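You operate a simulated robot arm through the tools that you are given. There is no shell and no other tool. Be economical: measure what you need, move in short steps, check, and stop when the job is done.

Carry out the task below with a simulated two-armed robot. There is one attempt and no reset: what you move stays moved.

JOB
On the top of the green workbench, fold the blue rag in half, so that its two long edges meet.

Only the result counts: the job must be done as asked and must still hold three seconds after the hand-in. Knocking over, shifting, dropping, spilling or breaking anything else fails it. Flat cloth is picked up by pressing the open fingertips on it (5 to 10 N) and closing them slowly along it; thin cloth reads only 2 to 8 mm in the jaws.

ROBOT AND FRAMES
Two 7-joint arms with two-finger parallel grippers on one trunk, on a base that drives. Base frame: it is fixed to the floor where the robot stands at the start and does not move with it; the origin is under the middle of the robot, x ahead of it, y to its left, z up. Units: m, degrees, N and s.
The left shoulder is at the start at [0.07, 0.188, 1.215], the right one opposite. Places, roughly: top of the green workbench [0.7, 1.3, 0.9]. Payload 3.91 kg a hand.
The TCP of each hand is the grasp point between the finger pads, 0.03 m short of the fingertips. In the tool frame z runs along the fingers and y along their closing line. The gripper opens to 0.11 m. The fingers are 0.02 m wide and 0.01 m thick; the gripper's body (0.048 by 0.112 m) begins 0.055 m behind the TCP.
Orientation is that of the tool frame in the base frame, as a unit quaternion [w, x, y, z]. With the fingers straight down and closing along the base's y, the tool's x points along the base's -x, its y along +y and its z along -z.

CONTROLS
- The arms move only by the tool move_arm. It takes "left_series", "right_series" or both (then of equal length, played together; a hand with none holds still); each is one flat list of numbers, 7 for each row, row after row: the shift along the tool's x, y, z in units of 40 mm (1.0 is 40 mm), then the turn, a rotation vector about the tool's x, y, z in units of 4 degrees (1.0 is 4 degrees), then the gripper command, from -1 (shut) to 1 (fully open), values between in proportion. In form: [tx, ty, tz, rx, ry, rz, claw, tx, ty, tz, rx, ry, rz, claw, ...]. A call has 1 to 20 rows; each row shifts and turns the commanded pose from where the row before left it, along the tool's axes as they then stand. A call with a number of a shift or a turn outside -1 to 1 is refused whole. Each row takes 0.2 s and may step no farther than 0.05 m and 8.6 degrees from the row before; otherwise, or with a gripper value out of range, the whole call is refused. A pose out of reach is approached as far as the arm can. The call stops where the force on the tool passes 40 N (or 10 N more than at its start, if that is more) or the arm is blocked; 0.2 s more then pass. The fingers move at their own pace (about 0.072 m/s each) and stop on an object; they squeeze with about 38 N. The grip force told is the motor's: it shows also when the fingers shut on nothing. Time passes only in rows, and 0.2 s behind the last, so rows that do not move let the fingers close. The reply holds the time, the measured pose of the TCP, the force on the tool along the base axes, the opening and the grip force, in the units named above and with some noise, with the torque about the TCP (base axes, N m) and any sound that the robot's microphone picked up.
- Cameras (640 x 400 px; columns grow to the right, rows downward): "scene" is now at [0.1295, 0.0109, 1.4278]; the picture's right is [0.13, -0.99, 0.00], its down [-0.70, -0.09, -0.71] and it looks along [0.70, 0.09, -0.71] (base axes); focal length 265 px, centre (320, 200). "left" rides on the left gripper at [0.072, -0.017, -0.103] in its tool frame; the picture's right is [0.23, 0.97, 0.00], its down [-0.76, 0.18, -0.62] and it looks along [-0.61, 0.14, 0.78] (tool axes); focal length 222 px, centre (320, 200). "right" rides on the right gripper at [0.072, 0.017, -0.103] in its tool frame; the picture's right is [-0.23, 0.97, 0.00], its down [-0.76, -0.18, -0.62] and it looks along [-0.61, -0.14, 0.78] (tool axes); focal length 222 px, centre (320, 200). There is no depth. A picture from a camera that has moved, and an enlarged one, comes with that camera's place and axes in the base frame and with its lens.
- grab_frame(camera): a new picture of that camera. No time passes.
- raise_lower(by): slides the trunk up (or, below 0, down) by that many m; the arms and the scene camera ride with it, the base frame stays. It gives what a move gives, with no picture.
- base_move(legs): drives the robot by 1 to 6 legs, each [ahead, turn to the left] in m and degrees, along the robot's own axes; the way and the turn of a leg run together, so that a leg with both is an arc; at most 1.5 m and 180 degrees a leg. The arms and the cameras ride along, it lands a little off, and it stops where it bumps. It gives what a move gives.
- aim_head(pan, tilt): turns the head with the scene camera to pan (to the left, within 86 degrees either way) and tilt (down, from -29 to 69), counted from straight ahead of the robot. It gives what a move gives.
- inspect(camera, box): a new picture of the part [left, top, right, bottom] of that camera's present view, enlarged. No time passes.
- hand_in(): hands the job in; it is judged then, once.

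Go step by step. Nothing tells you exact positions but the pictures and the camera data: compare them with the known pose of the tool, close in by small moves and look again before you grip or let go. The budget is 120 turns and 108 pictures, counting those below and the enlarged ones. Unless the task says otherwise, let go and move clear before handing in, and close with one line.

The tools are called after "Emit:" by a JSON object that holds its "op" and its "data". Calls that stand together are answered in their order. move_arm: Moves the arms, as the interface text tells. Its arguments: {"type":"object","properties":{"left_series":{"type":"array"},"right_series":{"type":"array"}},"required":[]} The other tools are called the same way: raise_lower (by) slides the trunk up or down; base_move (legs) drives the base; aim_head (pan, tilt) turns the head that bears the scene camera; grab_frame (camera) takes a picture; inspect (camera, box) takes an enlarged picture of a part of a camera's view; hand_in () hands the job in.

At the start:

```text
time_s: 0.0
left_eef_pos: [0.4991, 0.3904, 1.1191]
left_ee_rot: [0.0, -0.001, 1.0, 0.0]
left_contact_force: [-0.1, 0.2, 0.2]
left_moment: [0.02, 0.0, 0.0]
left_width: 0.11
left_gripper_force: 0.0
right_eef_pos: [0.4507, -0.0747, 1.2279]
right_ee_rot: [0.0, 0.0, 1.0, 0.0]
right_contact_force: [-0.1, 0.0, -0.2]
right_moment: [0.0, 0.0, 0.01]
right_width: 0.11
right_gripper_force: 0.0
trunk travel left (down, up): [-0.725, 0.215]
robot x, y, heading: [-0.0016, 0.0009, 0.1]
head pan, tilt: [7.5, 44.9]
```

scene: 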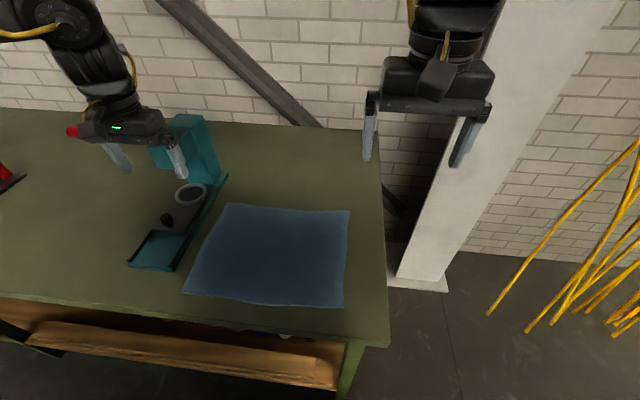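
right: 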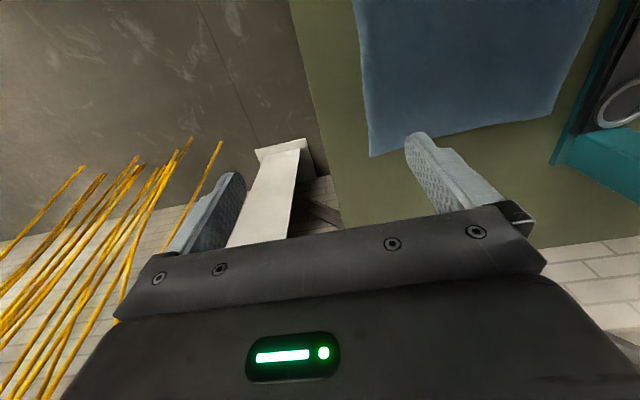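
left: 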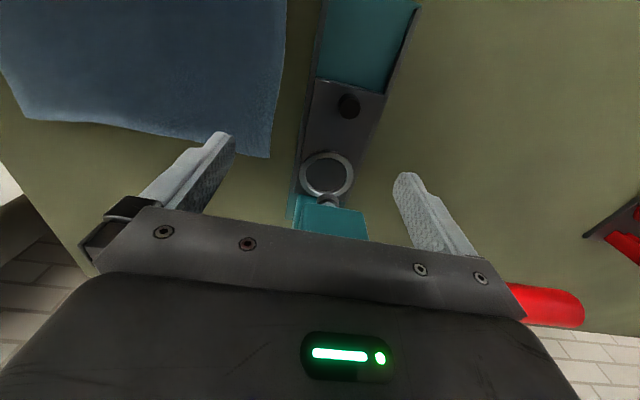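

The blue rag lies on the bench with its long edges running along y, at x≈0.35 and x≈0.61, spanning y≈0 to 0.33. The bench top is at z≈0.90, and a teal device sits just left of the rag. I plan to fold the far edge toward me with both hands, so I'll back up a little first for reach and then look closer.

Emit:
{"op": "base_move", "data": {"legs": [[-0.12, 0]]}}

Emit:
{"op": "grab_frame", "data": {"camera": "scene"}}

Emit:
{"op": "grab_frame", "data": {"camera": "left"}}

Emit:
{"op": "grab_frame", "data": {"camera": "right"}}

```text
time_s: 1.3
left_eef_pos: [0.3765, 0.3903, 1.1179]
left_ee_rot: [-0.001, 0.002, 1.0, 0.001]
left_contact_force: [-0.1, -0.4, 0.1]
left_moment: [-0.02, 0.01, -0.01]
left_width: 0.1101
left_gripper_force: 0.0
right_eef_pos: [0.3266, -0.0766, 1.2282]
right_ee_rot: [-0.001, 0.002, 1.0, -0.001]
right_contact_force: [0.2, -0.4, 1.1]
right_moment: [0.01, 0.03, 0.0]
right_width: 0.11
right_gripper_force: 0.1
trunk travel left (down, up): [-0.725, 0.215]
robot x, y, heading: [-0.1261, 0.003, -0.2]
head pan, tilt: [7.5, 44.9]
```

```text
104 pictures are left
camera scene: at [0.0063, 0.0106, 1.4277], right [0.13, -0.99, 0.0], down [-0.7, -0.09, -0.71], along [0.7, 0.09, -0.71], focal length 265 px, centre (320, 200)
```

scene: 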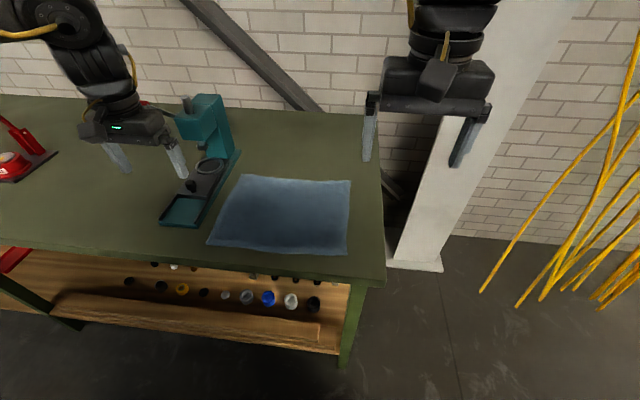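

```text
103 pictures are left
camera left: at [0.3036, 0.3737, 1.2207], right [-0.22, 0.97, 0.0], down [0.76, 0.18, 0.62], along [0.61, 0.14, -0.78], focal length 222 px, centre (320, 200)
```

left: 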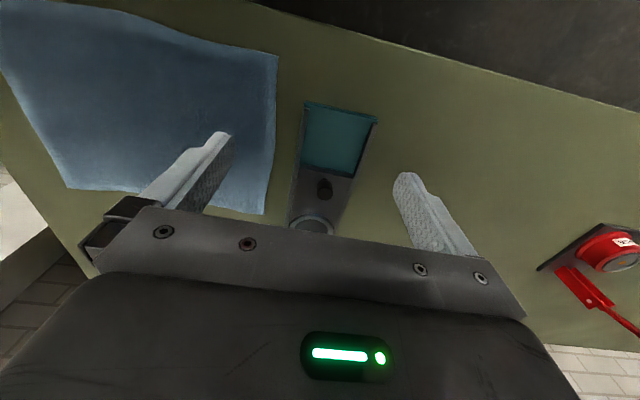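

```text
102 pictures are left
camera right: at [0.2533, -0.0587, 1.3308], right [0.23, 0.97, 0.0], down [0.76, -0.18, 0.62], along [0.61, -0.14, -0.78], focal length 222 px, centre (320, 200)
```

right: 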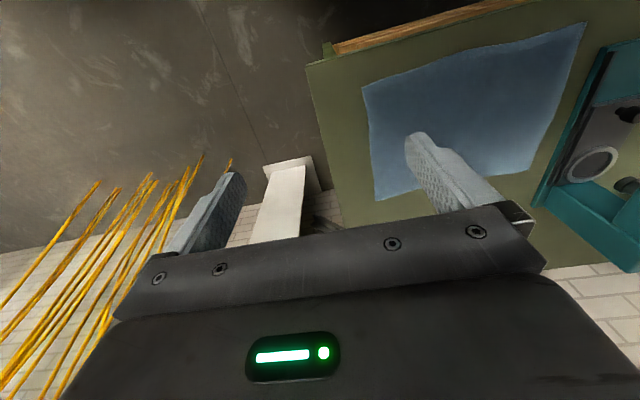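

Both cameras agree on the corners: FL (0.607, 0.332), FR (0.620, -0.003), NL (0.347, 0.329), NR (0.357, -0.006), with the top at z≈0.9. The press stands about 0.19 m tall beside the far-left corner, so I keep the left hand high and move it sideways first. The right hand goes over its own corner.

Emit:
{"op": "move_arm", "data": {"left_series": [0, -0.66, 0, 0, 0, 0, -0.45, 0, -0.66, 0, 0, 0, 0, -0.45, 0, -0.66, 0, 0, 0, 0, -0.45, 0, -0.66, 0, 0, 0, 0, -0.45, -0.92, 0, 0, 0, 0, 0, -0.45, -0.92, 0, 0, 0, 0, 0, -0.45, -0.92, 0, 0, 0, 0, 0, -0.45, -0.92, 0, 0, 0, 0, 0, -0.45, -0.92, 0, 0, 0, 0, 0, -0.45, -0.92, 0, 0, 0, 0, 0, -0.45], "right_series": [-0.706, 0.277, 0.495, 0, 0, 0, -0.45, -0.706, 0.277, 0.495, 0, 0, 0, -0.45, -0.706, 0.277, 0.495, 0, 0, 0, -0.45, -0.706, 0.277, 0.495, 0, 0, 0, -0.45, -0.706, 0.277, 0.495, 0, 0, 0, -0.45, -0.706, 0.277, 0.495, 0, 0, 0, -0.45, -0.706, 0.277, 0.495, 0, 0, 0, -0.45, -0.706, 0.277, 0.495, 0, 0, 0, -0.45, -0.706, 0.277, 0.495, 0, 0, 0, -0.45, -0.706, 0.277, 0.495, 0, 0, 0, -0.45]}}

Emit:
{"op": "grab_frame", "data": {"camera": "scene"}}

Emit:
{"op": "grab_frame", "data": {"camera": "left"}}

Emit:
{"op": "grab_frame", "data": {"camera": "right"}}

```text
time_s: 3.5
left_eef_pos: [0.5613, 0.2792, 1.1148]
left_ee_rot: [0.001, 0.003, 1.0, -0.001]
left_contact_force: [-0.4, -0.2, -0.9]
left_moment: [-0.04, 0.01, 0.01]
left_width: 0.0304
left_gripper_force: 0.0
left hand out of reach, approached as far as the arm can: row 10
right_eef_pos: [0.4781, 0.0455, 1.0349]
right_ee_rot: [0.001, 0.003, 1.0, 0.0]
right_contact_force: [-0.4, -0.9, -0.4]
right_moment: [-0.01, -0.02, -0.02]
right_width: 0.0302
right_gripper_force: 0.2
right hand out of reach, approached as far as the arm can: row 5, 6, 7, 8, 9, 10
trunk travel left (down, up): [-0.725, 0.215]
robot x, y, heading: [-0.1229, 0.0008, -0.1]
head pan, tilt: [7.5, 44.9]
```

```text
101 pictures are left
camera scene: at [0.0045, 0.0119, 1.428], right [0.13, -0.99, 0.0], down [-0.7, -0.09, -0.71], along [0.7, 0.09, -0.71], focal length 265 px, centre (320, 200)
```

scene: 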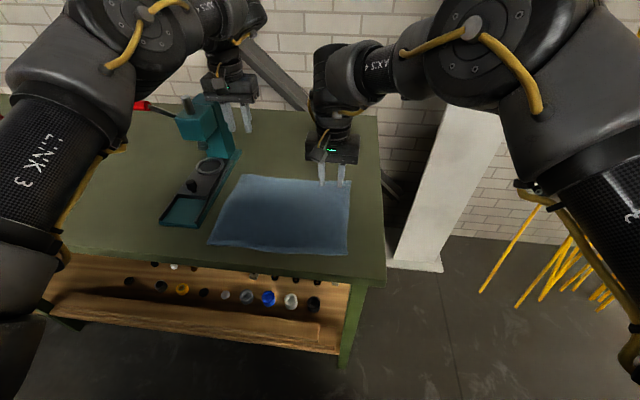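

```text
100 pictures are left
camera left: at [0.4881, 0.2641, 1.2177], right [-0.22, 0.97, 0.0], down [0.76, 0.17, 0.62], along [0.61, 0.14, -0.78], focal length 222 px, centre (320, 200)
```

left: 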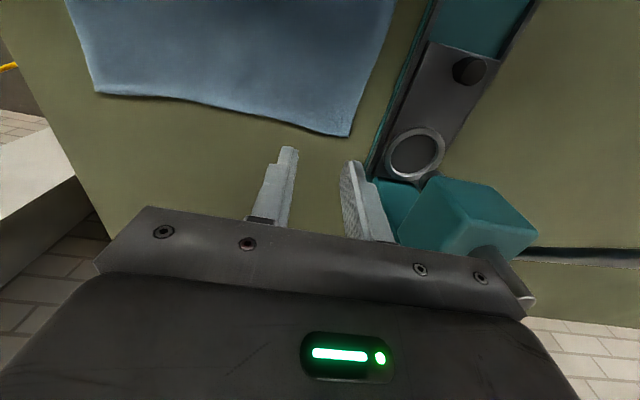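

```text
99 pictures are left
camera right: at [0.404, 0.0629, 1.1381], right [0.23, 0.97, 0.0], down [0.76, -0.18, 0.63], along [0.61, -0.14, -0.78], focal length 222 px, centre (320, 200)
```

right: 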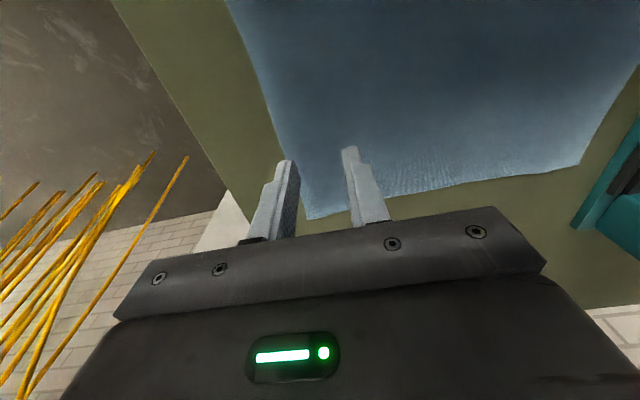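

Backing up put the far edge out of reach, so I drive forward to about x=0.02.

Emit:
{"op": "base_move", "data": {"legs": [[0.14, 0]]}}

```text
time_s: 4.8
left_eef_pos: [0.7008, 0.2815, 1.1169]
left_ee_rot: [0.002, 0.001, 1.0, 0.0]
left_contact_force: [-0.4, -0.1, -0.1]
left_moment: [-0.03, 0.0, -0.01]
left_width: 0.0298
left_gripper_force: 0.2
right_eef_pos: [0.6192, 0.0466, 1.0366]
right_ee_rot: [0.003, 0.001, 1.0, 0.001]
right_contact_force: [0.2, 0.2, 0.4]
right_moment: [-0.02, -0.01, 0.0]
right_width: 0.03
right_gripper_force: 0.0
trunk travel left (down, up): [-0.725, 0.215]
robot x, y, heading: [0.0183, 0.0002, -0.1]
head pan, tilt: [7.5, 44.9]
```

Emit:
{"op": "move_arm", "data": {"left_series": [0.63, 0.02, 0, 0, 0, 0, -0.45, 0.63, 0.02, 0, 0, 0, 0, -0.45, 0.63, 0.02, 0, 0, 0, 0, -0.45, 0.63, 0.02, 0, 0, 0, 0, -0.45, 0, 0, 0.6, 0, 0, 0, -0.45, 0, 0, 0.6, 0, 0, 0, -0.45, 0, 0, 0.6, 0, 0, 0, -0.45, 0, 0, 0.6, 0, 0, 0, -0.45], "right_series": [0.06, -0.08, 0.3, 0, 0, 0, -0.45, 0.06, -0.08, 0.3, 0, 0, 0, -0.45, 0.06, -0.08, 0.3, 0, 0, 0, -0.45, 0.06, -0.08, 0.3, 0, 0, 0, -0.45, 0, 0, 0, 0, 0, 0, -0.45, 0, 0, 0, 0, 0, 0, -0.45, 0, 0, 0, 0, 0, 0, -0.45, 0, 0, 0, 0, 0, 0, -0.45]}}

Emit:
{"op": "grab_frame", "data": {"camera": "scene"}}

Emit:
{"op": "grab_frame", "data": {"camera": "left"}}

Emit:
{"op": "grab_frame", "data": {"camera": "right"}}

```text
time_s: 6.6
left_eef_pos: [0.6025, 0.2855, 1.0176]
left_ee_rot: [-0.001, 0.0, 1.0, 0.0]
left_contact_force: [0.3, 0.3, -0.3]
left_moment: [0.0, 0.01, -0.05]
left_width: 0.0303
left_gripper_force: 0.0
right_eef_pos: [0.6123, 0.0355, 0.9863]
right_ee_rot: [0.0, 0.0, 1.0, 0.003]
right_contact_force: [-0.1, 0.5, -1.2]
right_moment: [0.0, 0.01, -0.01]
right_width: 0.0304
right_gripper_force: 0.0
trunk travel left (down, up): [-0.725, 0.215]
robot x, y, heading: [0.0191, -0.0001, 0.1]
head pan, tilt: [7.5, 44.9]
```

```text
98 pictures are left
camera scene: at [0.1488, 0.0114, 1.4277], right [0.13, -0.99, 0.0], down [-0.7, -0.09, -0.71], along [0.7, 0.09, -0.71], focal length 265 px, centre (320, 200)
```

scene: 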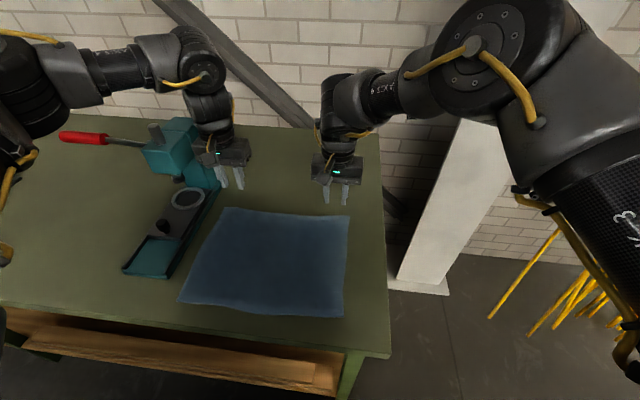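

```text
97 pictures are left
camera left: at [0.5305, 0.2692, 1.1205], right [-0.23, 0.97, 0.0], down [0.76, 0.18, 0.62], along [0.61, 0.14, -0.78], focal length 222 px, centre (320, 200)
```

left: 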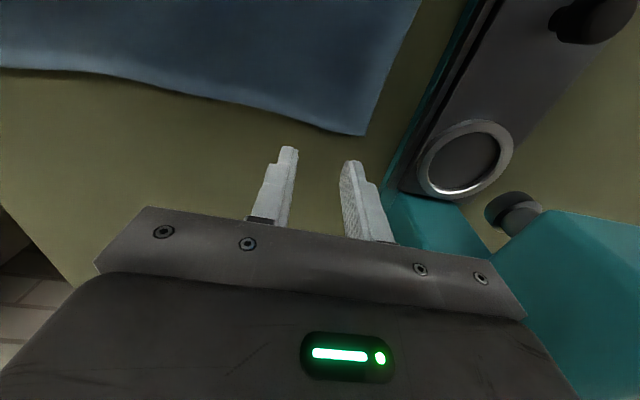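

```text
96 pictures are left
camera right: at [0.5391, 0.0518, 1.0893], right [0.23, 0.97, 0.0], down [0.76, -0.18, 0.62], along [0.61, -0.14, -0.78], focal length 222 px, centre (320, 200)
```

right: 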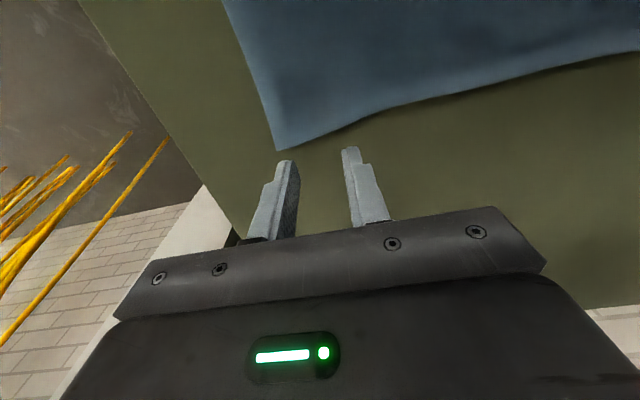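

Everything looks clear. I lower both hands to just above the cloth.

Emit:
{"op": "move_arm", "data": {"left_series": [0.02, 0, 0.48, 0, 0, 0, -0.27, 0.02, 0, 0.48, 0, 0, 0, -0.27, 0, 0, 0.48, 0, 0, 0, -0.27, 0, 0, 0.48, 0, 0, 0, -0.27], "right_series": [0, 0, 0.28, 0, 0, 0, -0.27, 0, 0, 0.28, 0, 0, 0, -0.27, 0, 0, 0.28, 0, 0, 0, -0.27, 0, 0, 0.28, 0, 0, 0, -0.27]}}

Emit:
{"op": "grab_frame", "data": {"camera": "left"}}

Emit:
{"op": "grab_frame", "data": {"camera": "right"}}

```text
time_s: 7.6
left_eef_pos: [0.6007, 0.2863, 0.9417]
left_ee_rot: [0.0, -0.001, 1.0, -0.001]
left_contact_force: [-0.2, 0.2, 0.6]
left_moment: [0.0, -0.01, -0.03]
left_width: 0.0404
left_gripper_force: 0.1
right_eef_pos: [0.6117, 0.0362, 0.943]
right_ee_rot: [0.002, 0.002, 1.0, 0.002]
right_contact_force: [0.0, -0.6, 0.4]
right_moment: [-0.02, 0.02, -0.03]
right_width: 0.04
right_gripper_force: 0.1
trunk travel left (down, up): [-0.725, 0.215]
robot x, y, heading: [0.0178, -0.0004, 0.1]
head pan, tilt: [7.5, 44.9]
```

```text
95 pictures are left
camera left: at [0.5284, 0.2696, 1.0443], right [-0.23, 0.97, 0.0], down [0.76, 0.18, 0.62], along [0.61, 0.14, -0.78], focal length 222 px, centre (320, 200)
```

left: 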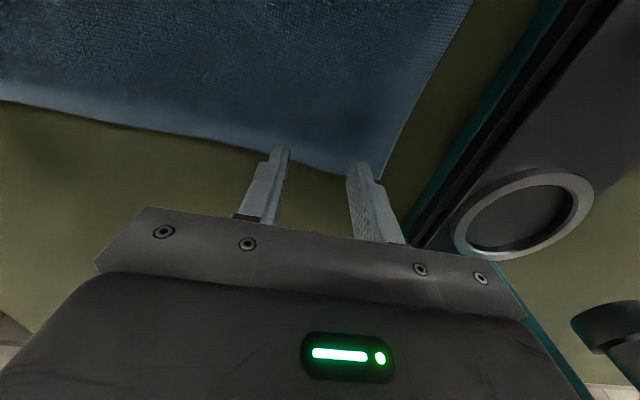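

```text
94 pictures are left
camera right: at [0.5368, 0.052, 1.0453], right [0.23, 0.97, 0.01], down [0.76, -0.18, 0.63], along [0.61, -0.14, -0.78], focal length 222 px, centre (320, 200)
```

right: 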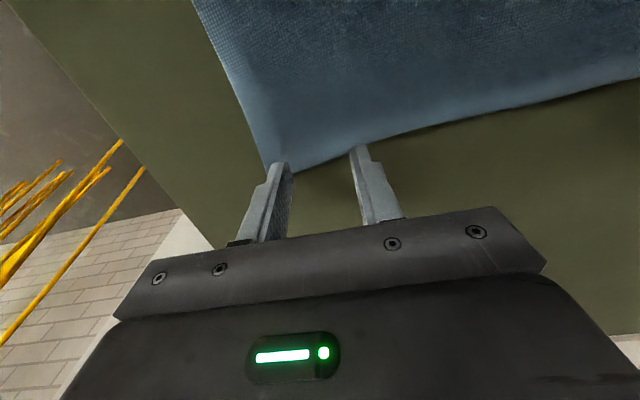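

The fingertips are right at the edge, so I shift both hands slightly inward (-x) and lower until contact.

Emit:
{"op": "move_arm", "data": {"left_series": [0.18, 0, 0, 0, 0, 0, -0.27, 0, 0, 0.1, 0, 0, 0, -0.27, 0, 0, 0.1, 0, 0, 0, -0.27], "right_series": [0.27, 0, 0, 0, 0, 0, -0.27, 0, 0, 0.1, 0, 0, 0, -0.27, 0, 0, 0.1, 0, 0, 0, -0.27]}}

```text
time_s: 8.4
left_eef_pos: [0.5925, 0.285, 0.9342]
left_ee_rot: [0.0, -0.001, 1.0, 0.0]
left_contact_force: [-0.1, 0.1, 1.5]
left_moment: [-0.02, -0.03, 0.0]
left_width: 0.0401
left_gripper_force: 0.1
right_eef_pos: [0.6008, 0.0352, 0.9347]
right_ee_rot: [0.002, 0.0, 1.0, 0.002]
right_contact_force: [-0.5, 0.2, 1.3]
right_moment: [-0.01, -0.03, 0.03]
right_width: 0.0398
right_gripper_force: 0.0
trunk travel left (down, up): [-0.725, 0.215]
robot x, y, heading: [0.0186, 0.0004, 0.3]
head pan, tilt: [7.5, 44.9]
```

Emit:
{"op": "move_arm", "data": {"left_series": [0, 0, 0.08, 0, 0, 0, -0.27, 0, 0, 0, 0, 0, 0, -0.27], "right_series": [0, 0, 0.08, 0, 0, 0, -0.27, 0, 0, 0, 0, 0, 0, -0.27]}}

```text
time_s: 9.0
left_eef_pos: [0.5905, 0.2848, 0.9326]
left_ee_rot: [0.002, -0.001, 1.0, -0.001]
left_contact_force: [2.7, 1.2, 16.8]
left_moment: [0.11, -0.08, -0.03]
left_width: 0.04
left_gripper_force: 0.0
right_eef_pos: [0.5999, 0.0334, 0.9342]
right_ee_rot: [0.002, 0.001, 1.0, 0.002]
right_contact_force: [1.0, 1.3, 6.4]
right_moment: [-0.03, -0.06, 0.01]
right_width: 0.0398
right_gripper_force: 0.0
trunk travel left (down, up): [-0.725, 0.215]
robot x, y, heading: [0.0197, 0.0017, 0.2]
head pan, tilt: [7.5, 44.9]
```

Both hands are touching. I ease the left one slightly and then close both slowly.

Emit:
{"op": "move_arm", "data": {"left_series": [0, 0, -0.035, 0, 0, 0, -0.27, 0, 0, 0, 0, 0, 0, -0.35, 0, 0, 0, 0, 0, 0, -0.43, 0, 0, 0, 0, 0, 0, -0.51], "right_series": [0, 0, 0.01, 0, 0, 0, -0.27, 0, 0, 0, 0, 0, 0, -0.35, 0, 0, 0, 0, 0, 0, -0.43, 0, 0, 0, 0, 0, 0, -0.51]}}

Emit:
{"op": "grab_frame", "data": {"camera": "left"}}

Emit:
{"op": "grab_frame", "data": {"camera": "right"}}

```text
time_s: 10.0
left_eef_pos: [0.59, 0.2838, 0.9325]
left_ee_rot: [0.001, 0.0, 1.0, 0.0]
left_contact_force: [-1.2, -3.1, 9.6]
left_moment: [-0.04, 0.02, -0.02]
left_width: 0.0269
left_gripper_force: 0.0
right_eef_pos: [0.5987, 0.0339, 0.9329]
right_ee_rot: [0.004, 0.001, 1.0, 0.002]
right_contact_force: [0.7, 1.3, 15.2]
right_moment: [-0.03, 0.01, 0.01]
right_width: 0.027
right_gripper_force: 0.0
trunk travel left (down, up): [-0.725, 0.215]
robot x, y, heading: [0.0174, -0.0001, 0.4]
head pan, tilt: [7.5, 44.9]
```

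```text
93 pictures are left
camera left: at [0.5178, 0.2676, 1.0358], right [-0.23, 0.97, 0.0], down [0.76, 0.18, 0.63], along [0.61, 0.14, -0.78], focal length 222 px, centre (320, 200)
```

left: 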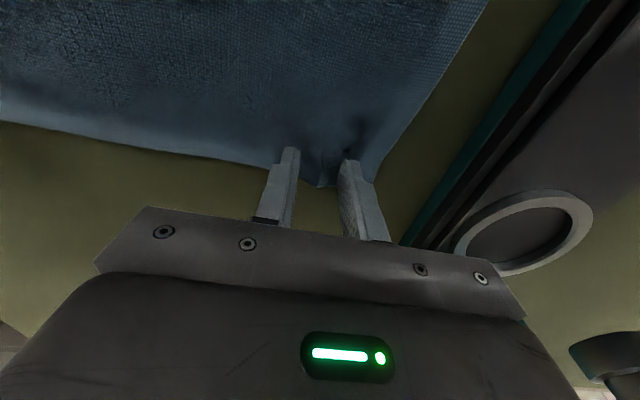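

```text
92 pictures are left
camera right: at [0.5243, 0.0506, 1.036], right [0.23, 0.97, 0.01], down [0.76, -0.18, 0.63], along [0.61, -0.14, -0.78], focal length 222 px, centre (320, 200)
```

right: 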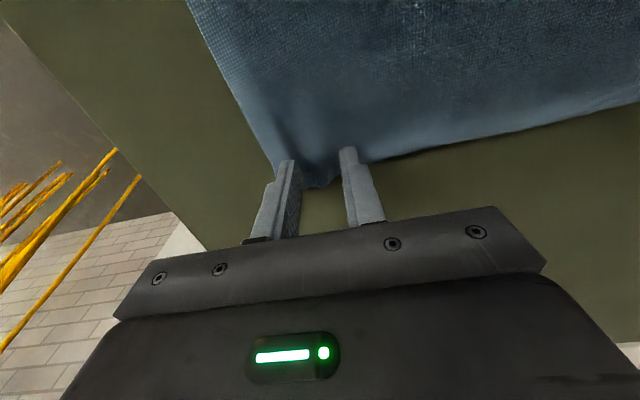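

The cloth is bunching up between the fingers. I continue closing, with slightly less pressure on the right.

Emit:
{"op": "move_arm", "data": {"left_series": [0, 0, 0, 0, 0, 0, -0.59, 0, 0, 0, 0, 0, 0, -0.67, 0, 0, 0, 0, 0, 0, -0.75, 0, 0, 0, 0, 0, 0, -0.83, 0, 0, 0, 0, 0, 0, -0.91, 0, 0, 0, 0, 0, 0, -1, 0, 0, 0, 0, 0, 0, -1, 0, 0, 0, 0, 0, 0, -1], "right_series": [0, 0, -0.025, 0, 0, 0, -0.59, 0, 0, 0, 0, 0, 0, -0.67, 0, 0, 0, 0, 0, 0, -0.75, 0, 0, 0, 0, 0, 0, -0.83, 0, 0, 0, 0, 0, 0, -0.91, 0, 0, 0, 0, 0, 0, -1, 0, 0, 0, 0, 0, 0, -1, 0, 0, 0, 0, 0, 0, -1]}}

Emit:
{"op": "grab_frame", "data": {"camera": "left"}}

Emit:
{"op": "grab_frame", "data": {"camera": "right"}}

```text
time_s: 11.8
left_eef_pos: [0.5902, 0.2835, 0.932]
left_ee_rot: [0.002, 0.0, 1.0, -0.002]
left_contact_force: [0.4, -13.2, 9.2]
left_moment: [-0.37, -0.01, 0.06]
left_width: 0.0034
left_gripper_force: 38.5
right_eef_pos: [0.598, 0.0359, 0.9328]
right_ee_rot: [0.001, 0.001, 1.0, 0.002]
right_contact_force: [-0.8, 12.5, 7.5]
right_moment: [0.38, 0.09, -0.05]
right_width: 0.0036
right_gripper_force: 38.1
trunk travel left (down, up): [-0.725, 0.215]
robot x, y, heading: [0.0177, -0.0009, 0.2]
head pan, tilt: [7.5, 44.9]
```

```text
91 pictures are left
camera left: at [0.5186, 0.2675, 1.0356], right [-0.23, 0.97, 0.0], down [0.76, 0.18, 0.63], along [0.61, 0.14, -0.78], focal length 222 px, centre (320, 200)
```

left: 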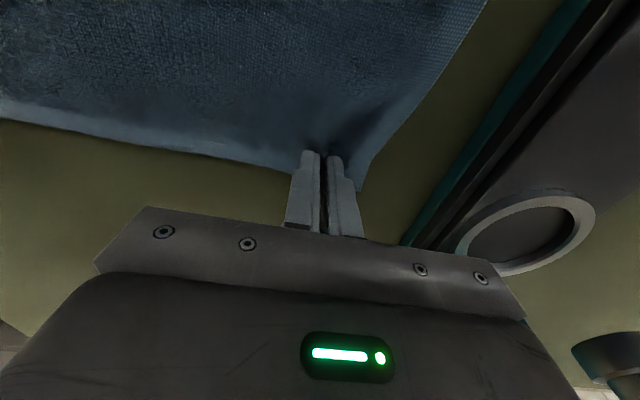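

```text
90 pictures are left
camera right: at [0.5243, 0.0515, 1.0363], right [0.23, 0.97, 0.01], down [0.76, -0.18, 0.63], along [0.61, -0.14, -0.78], focal length 222 px, centre (320, 200)
```

right: 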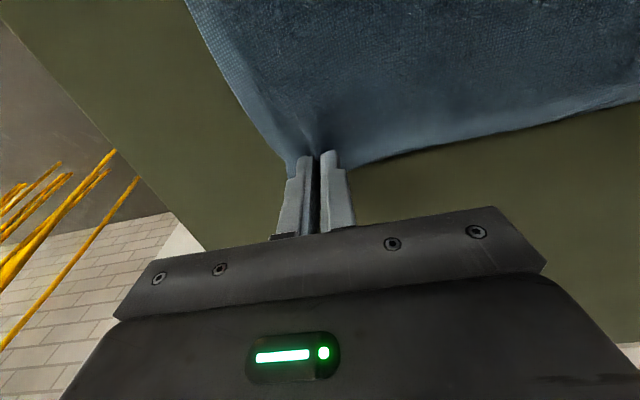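

Both hands hold about 3.5 mm of cloth. I lift a little along the fold arc and check the hold.

Emit:
{"op": "move_arm", "data": {"left_series": [0.0, 0, -0.33, 0, 0, 0, -1, 0.12, 0, -0.33, 0, 0, 0, -1, 0.18, 0, -0.33, 0, 0, 0, -1, 0.2, 0, -0.33, 0, 0, 0, -1], "right_series": [0.0, 0, -0.33, 0, 0, 0, -1, 0.12, 0, -0.33, 0, 0, 0, -1, 0.18, 0, -0.33, 0, 0, 0, -1, 0.2, 0, -0.33, 0, 0, 0, -1]}}

Emit:
{"op": "grab_frame", "data": {"camera": "scene"}}

Emit:
{"op": "grab_frame", "data": {"camera": "left"}}

Emit:
{"op": "grab_frame", "data": {"camera": "right"}}

```text
time_s: 12.8
left_eef_pos: [0.5714, 0.2843, 0.986]
left_ee_rot: [0.0, 0.0, 1.0, 0.0]
left_contact_force: [1.0, -14.3, 0.0]
left_moment: [-0.44, -0.01, 0.05]
left_width: 0.0034
left_gripper_force: 38.8
right_eef_pos: [0.5801, 0.0352, 0.9855]
right_ee_rot: [0.001, 0.001, 1.0, 0.001]
right_contact_force: [-0.9, 14.1, 0.4]
right_moment: [0.39, 0.03, -0.03]
right_width: 0.0038
right_gripper_force: 38.0
trunk travel left (down, up): [-0.725, 0.215]
robot x, y, heading: [0.0165, 0.0011, 0.1]
head pan, tilt: [7.5, 44.9]
```

```text
89 pictures are left
camera scene: at [0.1458, 0.0109, 1.4279], right [0.13, -0.99, 0.0], down [-0.7, -0.09, -0.71], along [0.7, 0.09, -0.71], focal length 265 px, centre (320, 200)
```

scene: 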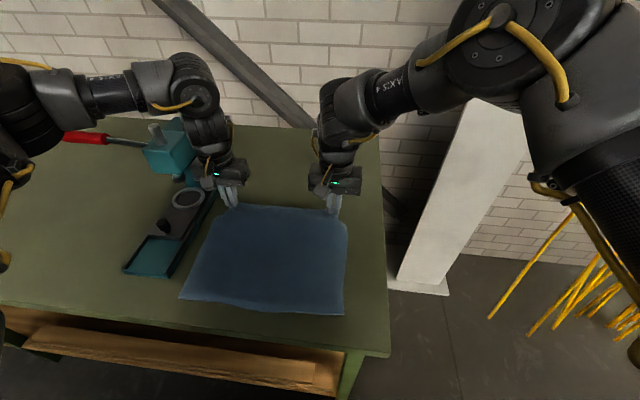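

```text
88 pictures are left
camera left: at [0.4986, 0.2695, 1.0893], right [-0.23, 0.97, 0.0], down [0.76, 0.18, 0.62], along [0.61, 0.14, -0.78], focal length 222 px, centre (320, 200)
```

left: 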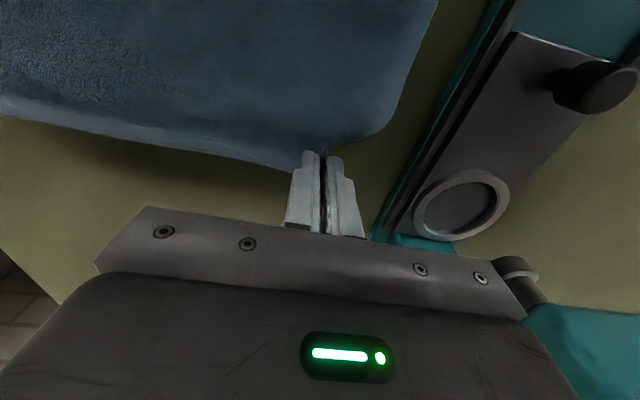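

```text
87 pictures are left
camera right: at [0.5047, 0.0519, 1.0881], right [0.23, 0.97, 0.0], down [0.76, -0.18, 0.63], along [0.61, -0.14, -0.78], focal length 222 px, centre (320, 200)
```

right: 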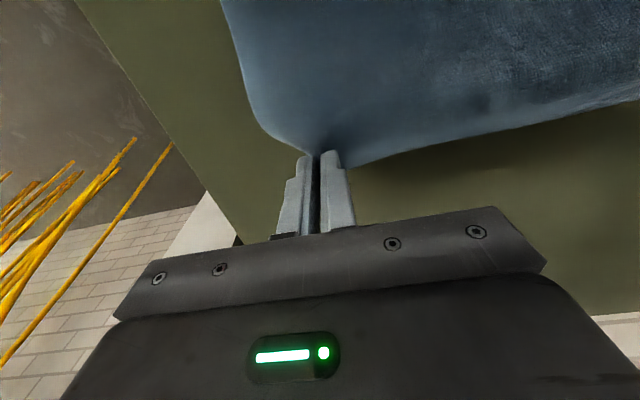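

The grip holds and the edge is taut between the hands. I carry both hands over in an arc, tilting the fingers forward.

Emit:
{"op": "move_arm", "data": {"left_series": [0.453, -0.07, -0.475, 0, -1, 0, -1, 0.525, 0, -0.408, 0, -1, 0, -1, 0.56, 0, -0.321, 0, -1, 0, -1, 0.6, 0, -0.192, 0, -1, 0, -1, 0.625, 0, -0.086, 0, -1, 0, -1], "right_series": [0.453, 0.07, -0.475, 0, -1, 0, -1, 0.525, 0, -0.408, 0, -1, 0, -1, 0.56, 0, -0.321, 0, -1, 0, -1, 0.6, 0, -0.192, 0, -1, 0, -1, 0.625, 0, -0.086, 0, -1, 0, -1]}}

Emit:
{"op": "grab_frame", "data": {"camera": "scene"}}

```text
time_s: 14.0
left_eef_pos: [0.4821, 0.3058, 1.0242]
left_ee_rot: [0.176, 0.002, 0.984, -0.008]
left_contact_force: [-3.2, -40.2, 0.3]
left_moment: [-1.21, 0.09, -0.32]
left_width: 0.0041
left_gripper_force: 37.6
left hand out of reach, approached as far as the arm can: row 4, 5
right_eef_pos: [0.4648, 0.0431, 1.026]
right_ee_rot: [0.175, 0.0, 0.984, 0.008]
right_contact_force: [2.6, 40.6, 0.1]
right_moment: [1.22, -0.06, 0.32]
right_width: 0.0041
right_gripper_force: 37.9
trunk travel left (down, up): [-0.725, 0.215]
robot x, y, heading: [0.0207, 0.0029, 0.0]
head pan, tilt: [7.5, 44.9]
```

```text
86 pictures are left
camera scene: at [0.146, 0.0136, 1.428], right [0.13, -0.99, 0.0], down [-0.7, -0.09, -0.71], along [0.7, 0.09, -0.71], focal length 265 px, centre (320, 200)
```

scene: 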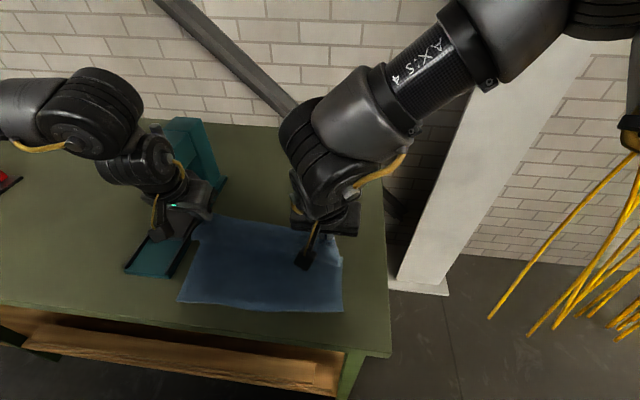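

The left arm ran out of comfortable space close to the body and drifted outward, stretching the cloth. I relieve the tension, lower slightly, and then use the base to continue the backward motion.

Emit:
{"op": "move_arm", "data": {"left_series": [0, -0.25, 0, 0, 0, 0, -1, 0, -0.2, 0.05, 0, 0, 0, -1, 0.03, 0, 0.25, 0, 0, 0, -1, 0.03, 0, 0.25, 0, 0, 0, -1], "right_series": [0, 0.1, 0, 0, 0, 0, -1, -0.03, 0.1, 0.05, 0, 0, 0, -1, -0.05, 0, 0.3, 0, 0, 0, -1, -0.05, 0, 0.3, 0, 0, 0, -1]}}

Emit:
{"op": "grab_frame", "data": {"camera": "left"}}

Emit:
{"op": "grab_frame", "data": {"camera": "right"}}

```text
time_s: 15.0
left_eef_pos: [0.4985, 0.2987, 1.0022]
left_ee_rot: [0.175, -0.001, 0.985, -0.001]
left_contact_force: [-0.8, -18.4, -0.6]
left_moment: [-0.54, 0.07, -0.11]
left_width: 0.0037
left_gripper_force: 37.4
left hand out of reach, approached as far as the arm can: row 1, 2
right_eef_pos: [0.4816, 0.0458, 1.0031]
right_ee_rot: [0.174, 0.001, 0.985, 0.001]
right_contact_force: [1.4, 19.4, -0.2]
right_moment: [0.57, -0.03, 0.15]
right_width: 0.0036
right_gripper_force: 37.6
trunk travel left (down, up): [-0.725, 0.215]
robot x, y, heading: [0.0159, 0.0022, 0.1]
head pan, tilt: [7.5, 44.9]
```

```text
85 pictures are left
camera left: at [0.3952, 0.2826, 1.0741], right [-0.21, 0.97, -0.08], down [0.5, 0.18, 0.85], along [0.84, 0.14, -0.53], focal length 222 px, centre (320, 200)
```

left: 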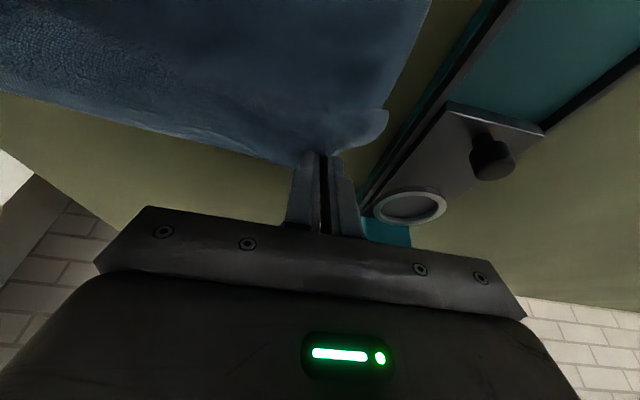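

```text
84 pictures are left
camera right: at [0.3756, 0.0631, 1.0754], right [0.22, 0.97, 0.08], down [0.5, -0.18, 0.85], along [0.84, -0.14, -0.53], focal length 222 px, centre (320, 200)
```

right: 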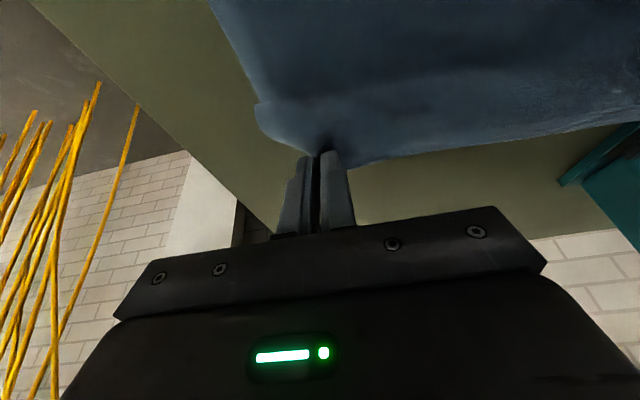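

Emit:
{"op": "base_move", "data": {"legs": [[-0.09, 0]]}}

Emit:
{"op": "grab_frame", "data": {"camera": "scene"}}

Emit:
{"op": "grab_frame", "data": {"camera": "left"}}

```text
time_s: 16.1
left_eef_pos: [0.4063, 0.2981, 1.0023]
left_ee_rot: [0.173, 0.0, 0.985, -0.001]
left_contact_force: [-0.7, -18.1, -0.2]
left_moment: [-0.53, 0.04, -0.14]
left_width: 0.0034
left_gripper_force: 38.0
right_eef_pos: [0.3899, 0.047, 1.0028]
right_ee_rot: [0.175, 0.001, 0.985, 0.001]
right_contact_force: [1.9, 18.0, -0.6]
right_moment: [0.5, -0.01, 0.15]
right_width: 0.0037
right_gripper_force: 38.0
trunk travel left (down, up): [-0.725, 0.215]
robot x, y, heading: [-0.0708, -0.0007, 0.4]
head pan, tilt: [7.5, 44.9]
```

```text
83 pictures are left
camera scene: at [0.0567, 0.0113, 1.4278], right [0.13, -0.99, 0.0], down [-0.7, -0.09, -0.71], along [0.7, 0.09, -0.71], focal length 265 px, centre (320, 200)
```

scene: 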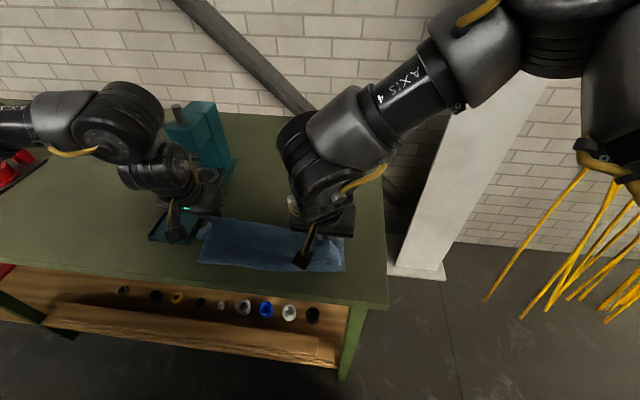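

```text
82 pictures are left
camera left: at [0.3035, 0.2827, 1.0744], right [-0.21, 0.97, -0.08], down [0.5, 0.18, 0.85], along [0.84, 0.14, -0.53], focal length 222 px, centre (320, 200)
```

left: 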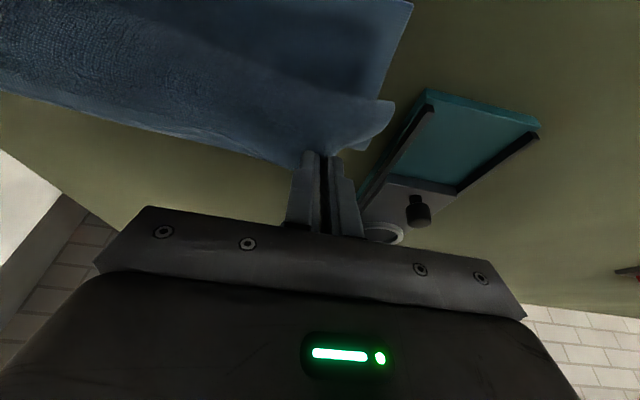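

Fold is coming over nicely. I lower the hands a bit, lining them up with each other, before the last stretch backward.

Emit:
{"op": "move_arm", "data": {"left_series": [0.085, 0, 0.235, 0, 0, 0, -1, 0.085, 0, 0.235, 0, 0, 0, -1, 0.085, -0.12, 0.235, 0, 0, 0, -1, 0.085, -0.12, 0.235, 0, 0, 0, -1], "right_series": [-0.02, 0, 0.274, 0, 0, 0, -1, -0.02, 0, 0.274, 0, 0, 0, -1, -0.02, -0.05, 0.274, 0, 0, 0, -1, -0.02, -0.05, 0.274, 0, 0, 0, -1]}}

Emit:
{"op": "grab_frame", "data": {"camera": "right"}}

Emit:
{"op": "grab_frame", "data": {"camera": "left"}}

```text
time_s: 17.1
left_eef_pos: [0.4074, 0.2892, 0.9619]
left_ee_rot: [0.174, -0.002, 0.985, -0.001]
left_contact_force: [0.8, -8.7, 0.5]
left_moment: [-0.29, 0.04, -0.06]
left_width: 0.0034
left_gripper_force: 38.0
right_eef_pos: [0.4095, 0.0422, 0.9624]
right_ee_rot: [0.175, 0.001, 0.985, 0.002]
right_contact_force: [0.4, 9.6, -1.1]
right_moment: [0.23, 0.04, 0.05]
right_width: 0.0033
right_gripper_force: 38.4
trunk travel left (down, up): [-0.725, 0.215]
robot x, y, heading: [-0.0693, 0.0006, 0.2]
head pan, tilt: [7.5, 44.9]
```

```text
81 pictures are left
camera right: at [0.3044, 0.0588, 1.0342], right [0.21, 0.97, 0.08], down [0.5, -0.18, 0.85], along [0.84, -0.14, -0.53], focal length 222 px, centre (320, 200)
```

right: 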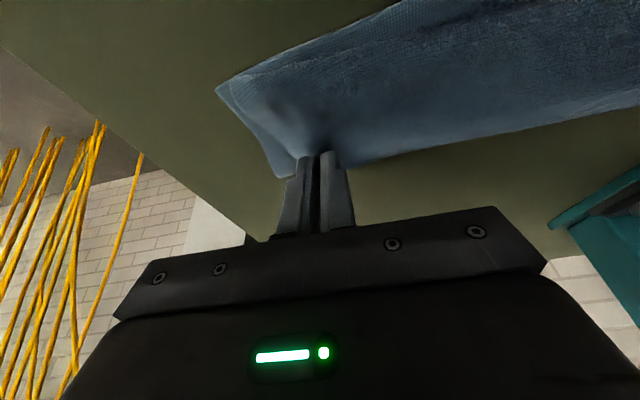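

```text
80 pictures are left
camera left: at [0.3042, 0.2731, 1.033], right [-0.22, 0.97, -0.08], down [0.5, 0.18, 0.85], along [0.84, 0.14, -0.53], focal length 222 px, centre (320, 200)
```

left: 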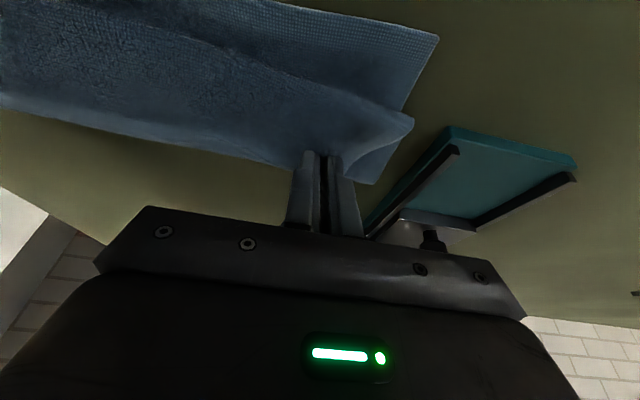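

Emit:
{"op": "inspect", "data": {"camera": "left", "box": [100, 0, 460, 225]}}

Emit:
{"op": "inspect", "data": {"camera": "right", "box": [180, 0, 540, 225]}}

Emit:
{"op": "inspect", "data": {"camera": "scene", "box": [140, 170, 400, 320]}}

```text
1.78 times, centred on (280, 112) of left
camera zoom: at [0.3042, 0.2731, 1.033], right [-0.22, 0.97, -0.08], down [0.5, 0.18, 0.85], along [0.84, 0.14, -0.53], focal length 395 px, centre (391, 356)
```

zoom: 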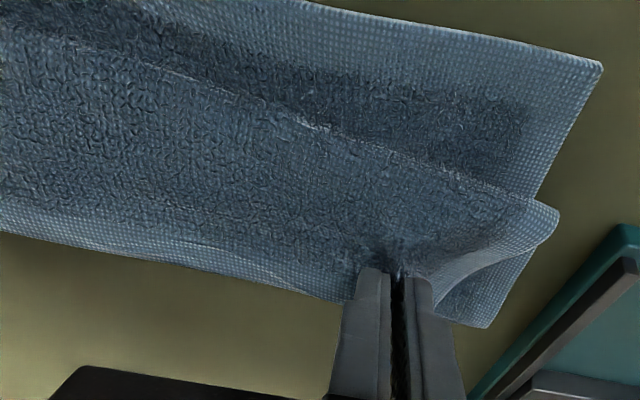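

```text
1.78 times, centred on (360, 112) of right
camera zoom: at [0.3044, 0.0588, 1.0342], right [0.21, 0.97, 0.08], down [0.5, -0.18, 0.85], along [0.84, -0.14, -0.53], focal length 395 px, centre (249, 356)
```

zoom: 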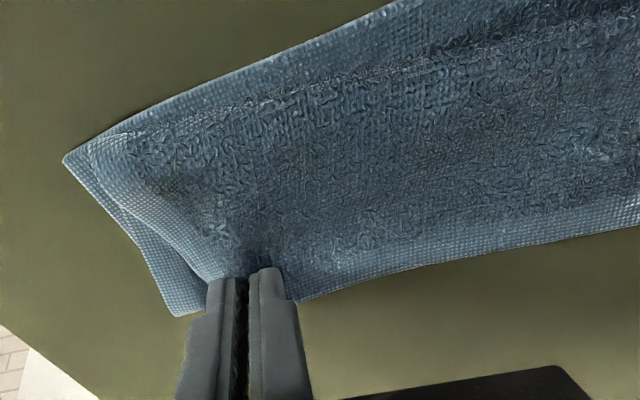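

```text
2.46 times, centred on (270, 245) of scene
camera zoom: at [0.0586, 0.011, 1.4276], right [0.13, -0.99, 0.0], down [-0.7, -0.09, -0.71], along [0.7, 0.09, -0.71], focal length 653 px, centre (443, 89)
```

zoom: 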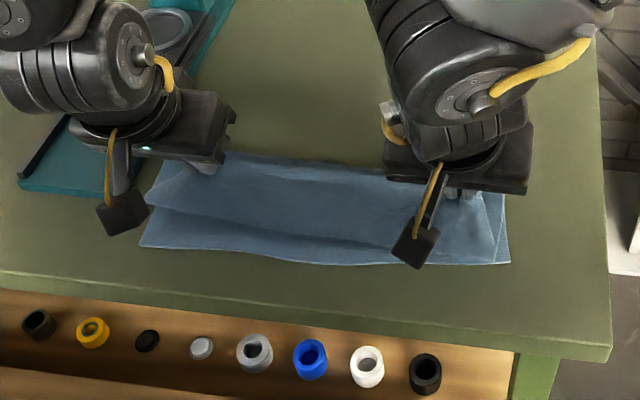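

The edge strip is still facing the wrong way in the jaws, because the cloth bulges in front of the fingers. I need more forward tilt and a higher release so it flips over. I'll give the arms more room by moving the hands up and forward, then the base back, and then tilt.

Emit:
{"op": "move_arm", "data": {"left_series": [-0.478, 0, -0.145, 0, 0, 0, -1, -0.478, 0, -0.145, 0, 0, 0, -1, -0.478, 0, -0.145, 0, 0, 0, -1, -0.478, 0, -0.145, 0, 0, 0, -1, -0.478, 0, -0.145, 0, 0, 0, -1], "right_series": [-0.478, 0, -0.145, 0, 0, 0, -1, -0.478, 0, -0.145, 0, 0, 0, -1, -0.478, 0, -0.145, 0, 0, 0, -1, -0.478, 0, -0.145, 0, 0, 0, -1, -0.478, 0, -0.145, 0, 0, 0, -1]}}

Emit:
{"op": "base_move", "data": {"legs": [[-0.1, 0]]}}

Emit:
{"op": "grab_frame", "data": {"camera": "scene"}}

Emit:
{"op": "grab_frame", "data": {"camera": "left"}}

```text
time_s: 18.3
left_eef_pos: [0.4859, 0.2884, 1.0225]
left_ee_rot: [0.173, -0.001, 0.985, -0.001]
left_contact_force: [-0.1, -9.9, 0.2]
left_moment: [-0.26, 0.02, -0.04]
left_width: 0.0038
left_gripper_force: 38.1
right_eef_pos: [0.4858, 0.0398, 1.0232]
right_ee_rot: [0.175, 0.0, 0.985, 0.002]
right_contact_force: [1.4, 10.1, 0.6]
right_moment: [0.27, 0.0, 0.07]
right_width: 0.0033
right_gripper_force: 38.5
trunk travel left (down, up): [-0.725, 0.215]
robot x, y, heading: [-0.0729, -0.001, 0.1]
head pan, tilt: [7.5, 44.9]
```

```text
time_s: 19.5
left_eef_pos: [0.3828, 0.2879, 1.0234]
left_ee_rot: [0.175, -0.001, 0.985, -0.001]
left_contact_force: [0.9, -9.4, 0.4]
left_moment: [-0.26, -0.04, -0.04]
left_width: 0.0036
left_gripper_force: 38.1
right_eef_pos: [0.3836, 0.0402, 1.0219]
right_ee_rot: [0.176, 0.001, 0.984, 0.002]
right_contact_force: [0.1, 9.4, 0.8]
right_moment: [0.28, 0.03, 0.11]
right_width: 0.0038
right_gripper_force: 38.2
trunk travel left (down, up): [-0.725, 0.215]
robot x, y, heading: [-0.1755, -0.002, 0.2]
head pan, tilt: [7.5, 44.9]
```

```text
76 pictures are left
camera scene: at [-0.0458, 0.0108, 1.4278], right [0.13, -0.99, 0.0], down [-0.7, -0.09, -0.71], along [0.7, 0.09, -0.71], focal length 265 px, centre (320, 200)
```

scene: 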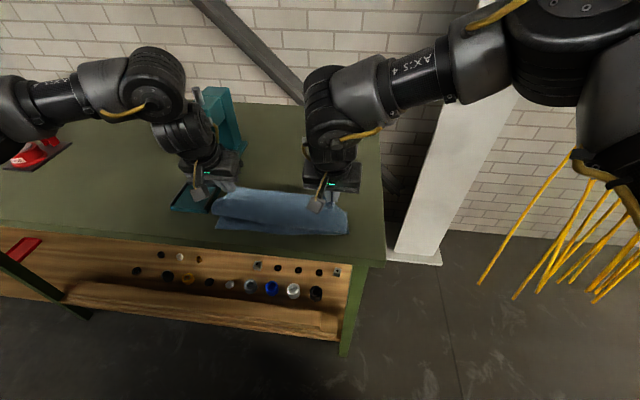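

```text
75 pictures are left
camera left: at [0.2803, 0.2716, 1.0947], right [-0.21, 0.97, -0.08], down [0.5, 0.18, 0.85], along [0.84, 0.14, -0.53], focal length 222 px, centre (320, 200)
```

left: 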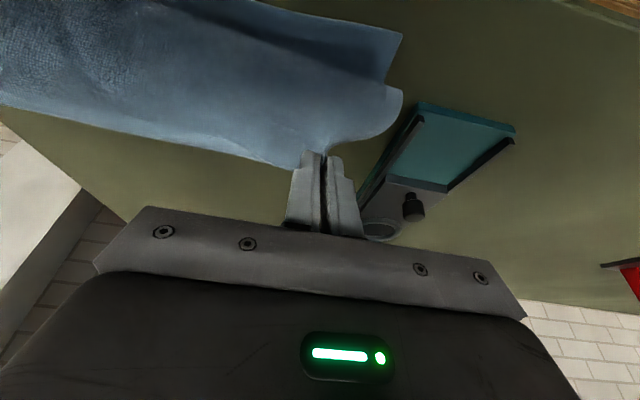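

Bottom layer hasn't moved. Now I tilt both hands about their fingertips by another 48°.

Emit:
{"op": "move_arm", "data": {"left_series": [0.052, 0, 0, 0, -1, 0, -1, 0.052, 0, 0, 0, -1, 0, -1, 0.052, 0, 0, 0, -1, 0, -1, 0.052, 0, 0, 0, -1, 0, -1, 0.052, 0, 0, 0, -1, 0, -1, 0.052, 0, 0, 0, -1, 0, -1, 0.052, 0, 0, 0, -1, 0, -1, 0.052, 0, 0, 0, -1, 0, -1], "right_series": [0.052, 0, 0, 0, -1, 0, -1, 0.052, 0, 0, 0, -1, 0, -1, 0.052, 0, 0, 0, -1, 0, -1, 0.052, 0, 0, 0, -1, 0, -1, 0.052, 0, 0, 0, -1, 0, -1, 0.052, 0, 0, 0, -1, 0, -1, 0.052, 0, 0, 0, -1, 0, -1, 0.052, 0, 0, 0, -1, 0, -1]}}

Emit:
{"op": "grab_frame", "data": {"camera": "scene"}}

Emit:
{"op": "grab_frame", "data": {"camera": "left"}}

```text
time_s: 21.3
left_eef_pos: [0.3709, 0.288, 1.0131]
left_ee_rot: [0.439, -0.002, 0.898, -0.001]
left_contact_force: [-0.6, -9.2, -0.1]
left_moment: [-0.15, 0.01, -0.22]
left_width: 0.0036
left_gripper_force: 38.2
right_eef_pos: [0.3714, 0.0408, 1.0134]
right_ee_rot: [0.44, 0.001, 0.898, 0.002]
right_contact_force: [0.1, 8.8, 0.2]
right_moment: [0.17, 0.0, 0.2]
right_width: 0.0036
right_gripper_force: 37.8
trunk travel left (down, up): [-0.725, 0.215]
robot x, y, heading: [-0.1767, -0.0011, 0.1]
head pan, tilt: [7.5, 44.9]
```

```text
74 pictures are left
camera scene: at [-0.0457, 0.0116, 1.4279], right [0.13, -0.99, 0.0], down [-0.7, -0.09, -0.71], along [0.7, 0.09, -0.71], focal length 265 px, centre (320, 200)
```

scene: 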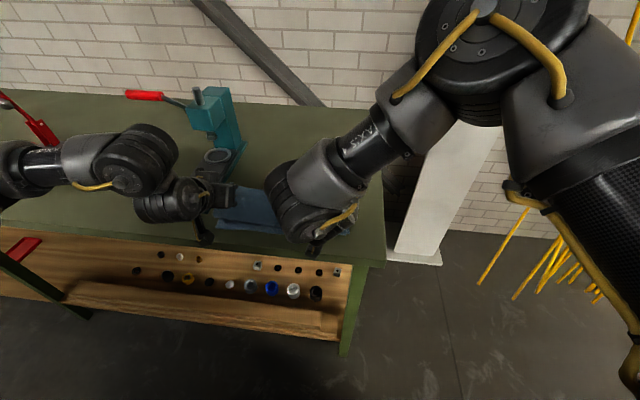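

```text
73 pictures are left
camera left: at [0.244, 0.2719, 1.0188], right [-0.14, 0.97, -0.18], down [-0.02, 0.18, 0.98], along [0.99, 0.14, 0.0], focal length 222 px, centre (320, 200)
```

left: 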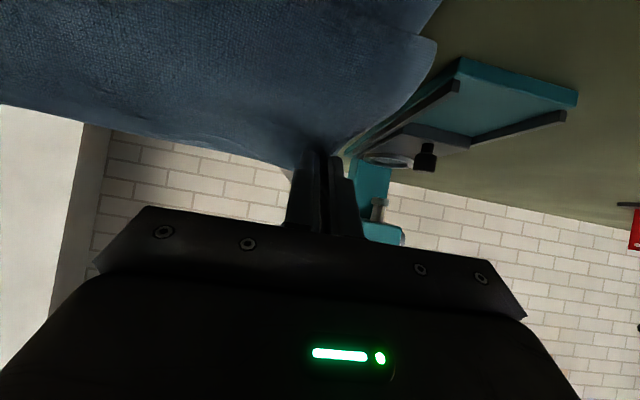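

Emit:
{"op": "move_arm", "data": {"left_series": [0.052, 0, 0, 0, -1, 0, -1, 0.052, 0, 0, 0, -1, 0, -1, 0.052, 0, 0, 0, -1, 0, -1, 0.052, 0, 0, 0, -1, 0, -1, 0.052, 0, 0, 0, -1, 0, -1, 0.052, 0, 0, 0, -1, 0, -1], "right_series": [0.052, 0, 0, 0, -1, 0, -1, 0.052, 0, 0, 0, -1, 0, -1, 0.052, 0, 0, 0, -1, 0, -1, 0.052, 0, 0, 0, -1, 0, -1, 0.052, 0, 0, 0, -1, 0, -1, 0.052, 0, 0, 0, -1, 0, -1]}}

Emit:
{"op": "grab_frame", "data": {"camera": "left"}}

Emit:
{"op": "grab_frame", "data": {"camera": "right"}}

```text
time_s: 22.5
left_eef_pos: [0.3664, 0.2809, 1.0086]
left_ee_rot: [0.531, 0.001, 0.847, -0.009]
left_contact_force: [5.6, -24.1, 0.1]
left_moment: [-0.42, -0.09, -0.56]
left_width: 0.0038
left_gripper_force: 38.0
left hand out of reach, approached as far as the arm can: row 4, 5, 6
right_eef_pos: [0.4208, 0.0313, 1.0136]
right_ee_rot: [0.586, -0.003, 0.811, 0.014]
right_contact_force: [-5.6, 24.9, -0.8]
right_moment: [0.28, 0.11, 0.74]
right_width: 0.004
right_gripper_force: 38.0
right hand out of reach, approached as far as the arm can: row 3, 4, 5, 6
trunk travel left (down, up): [-0.725, 0.215]
robot x, y, heading: [-0.1735, 0.0002, 0.2]
head pan, tilt: [7.5, 44.9]
stopped in row 6 (left hand): the force on the tool passed its limit (the readings are from after the stop); the commanded pose is now the measured one
```

```text
72 pictures are left
camera left: at [0.2425, 0.2663, 0.9886], right [-0.09, 0.97, -0.22], down [-0.23, 0.19, 0.95], along [0.97, 0.13, 0.2], focal length 222 px, centre (320, 200)
```

left: 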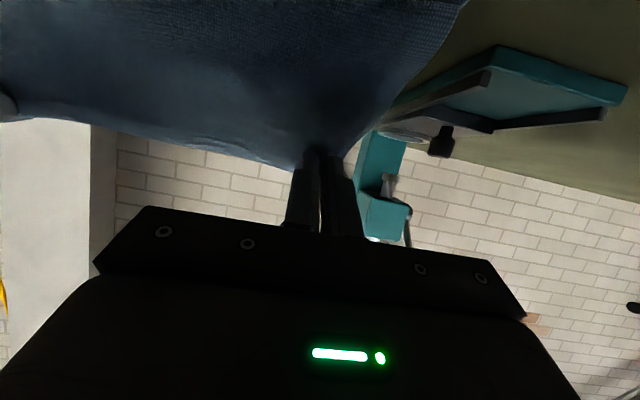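

```text
71 pictures are left
camera right: at [0.2976, 0.0465, 0.9778], right [0.05, 0.97, 0.23], down [-0.35, -0.2, 0.92], along [0.94, -0.13, 0.33], focal length 222 px, centre (320, 200)
```

right: 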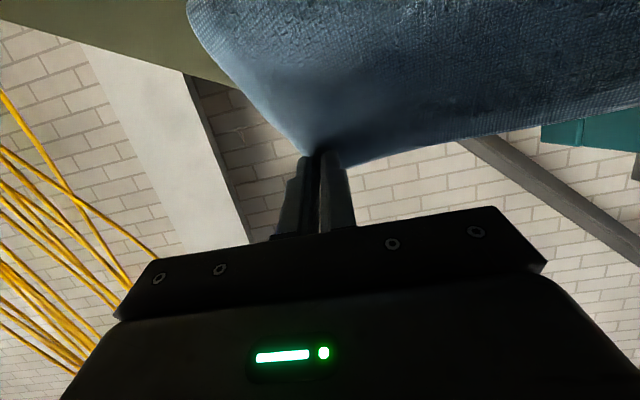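

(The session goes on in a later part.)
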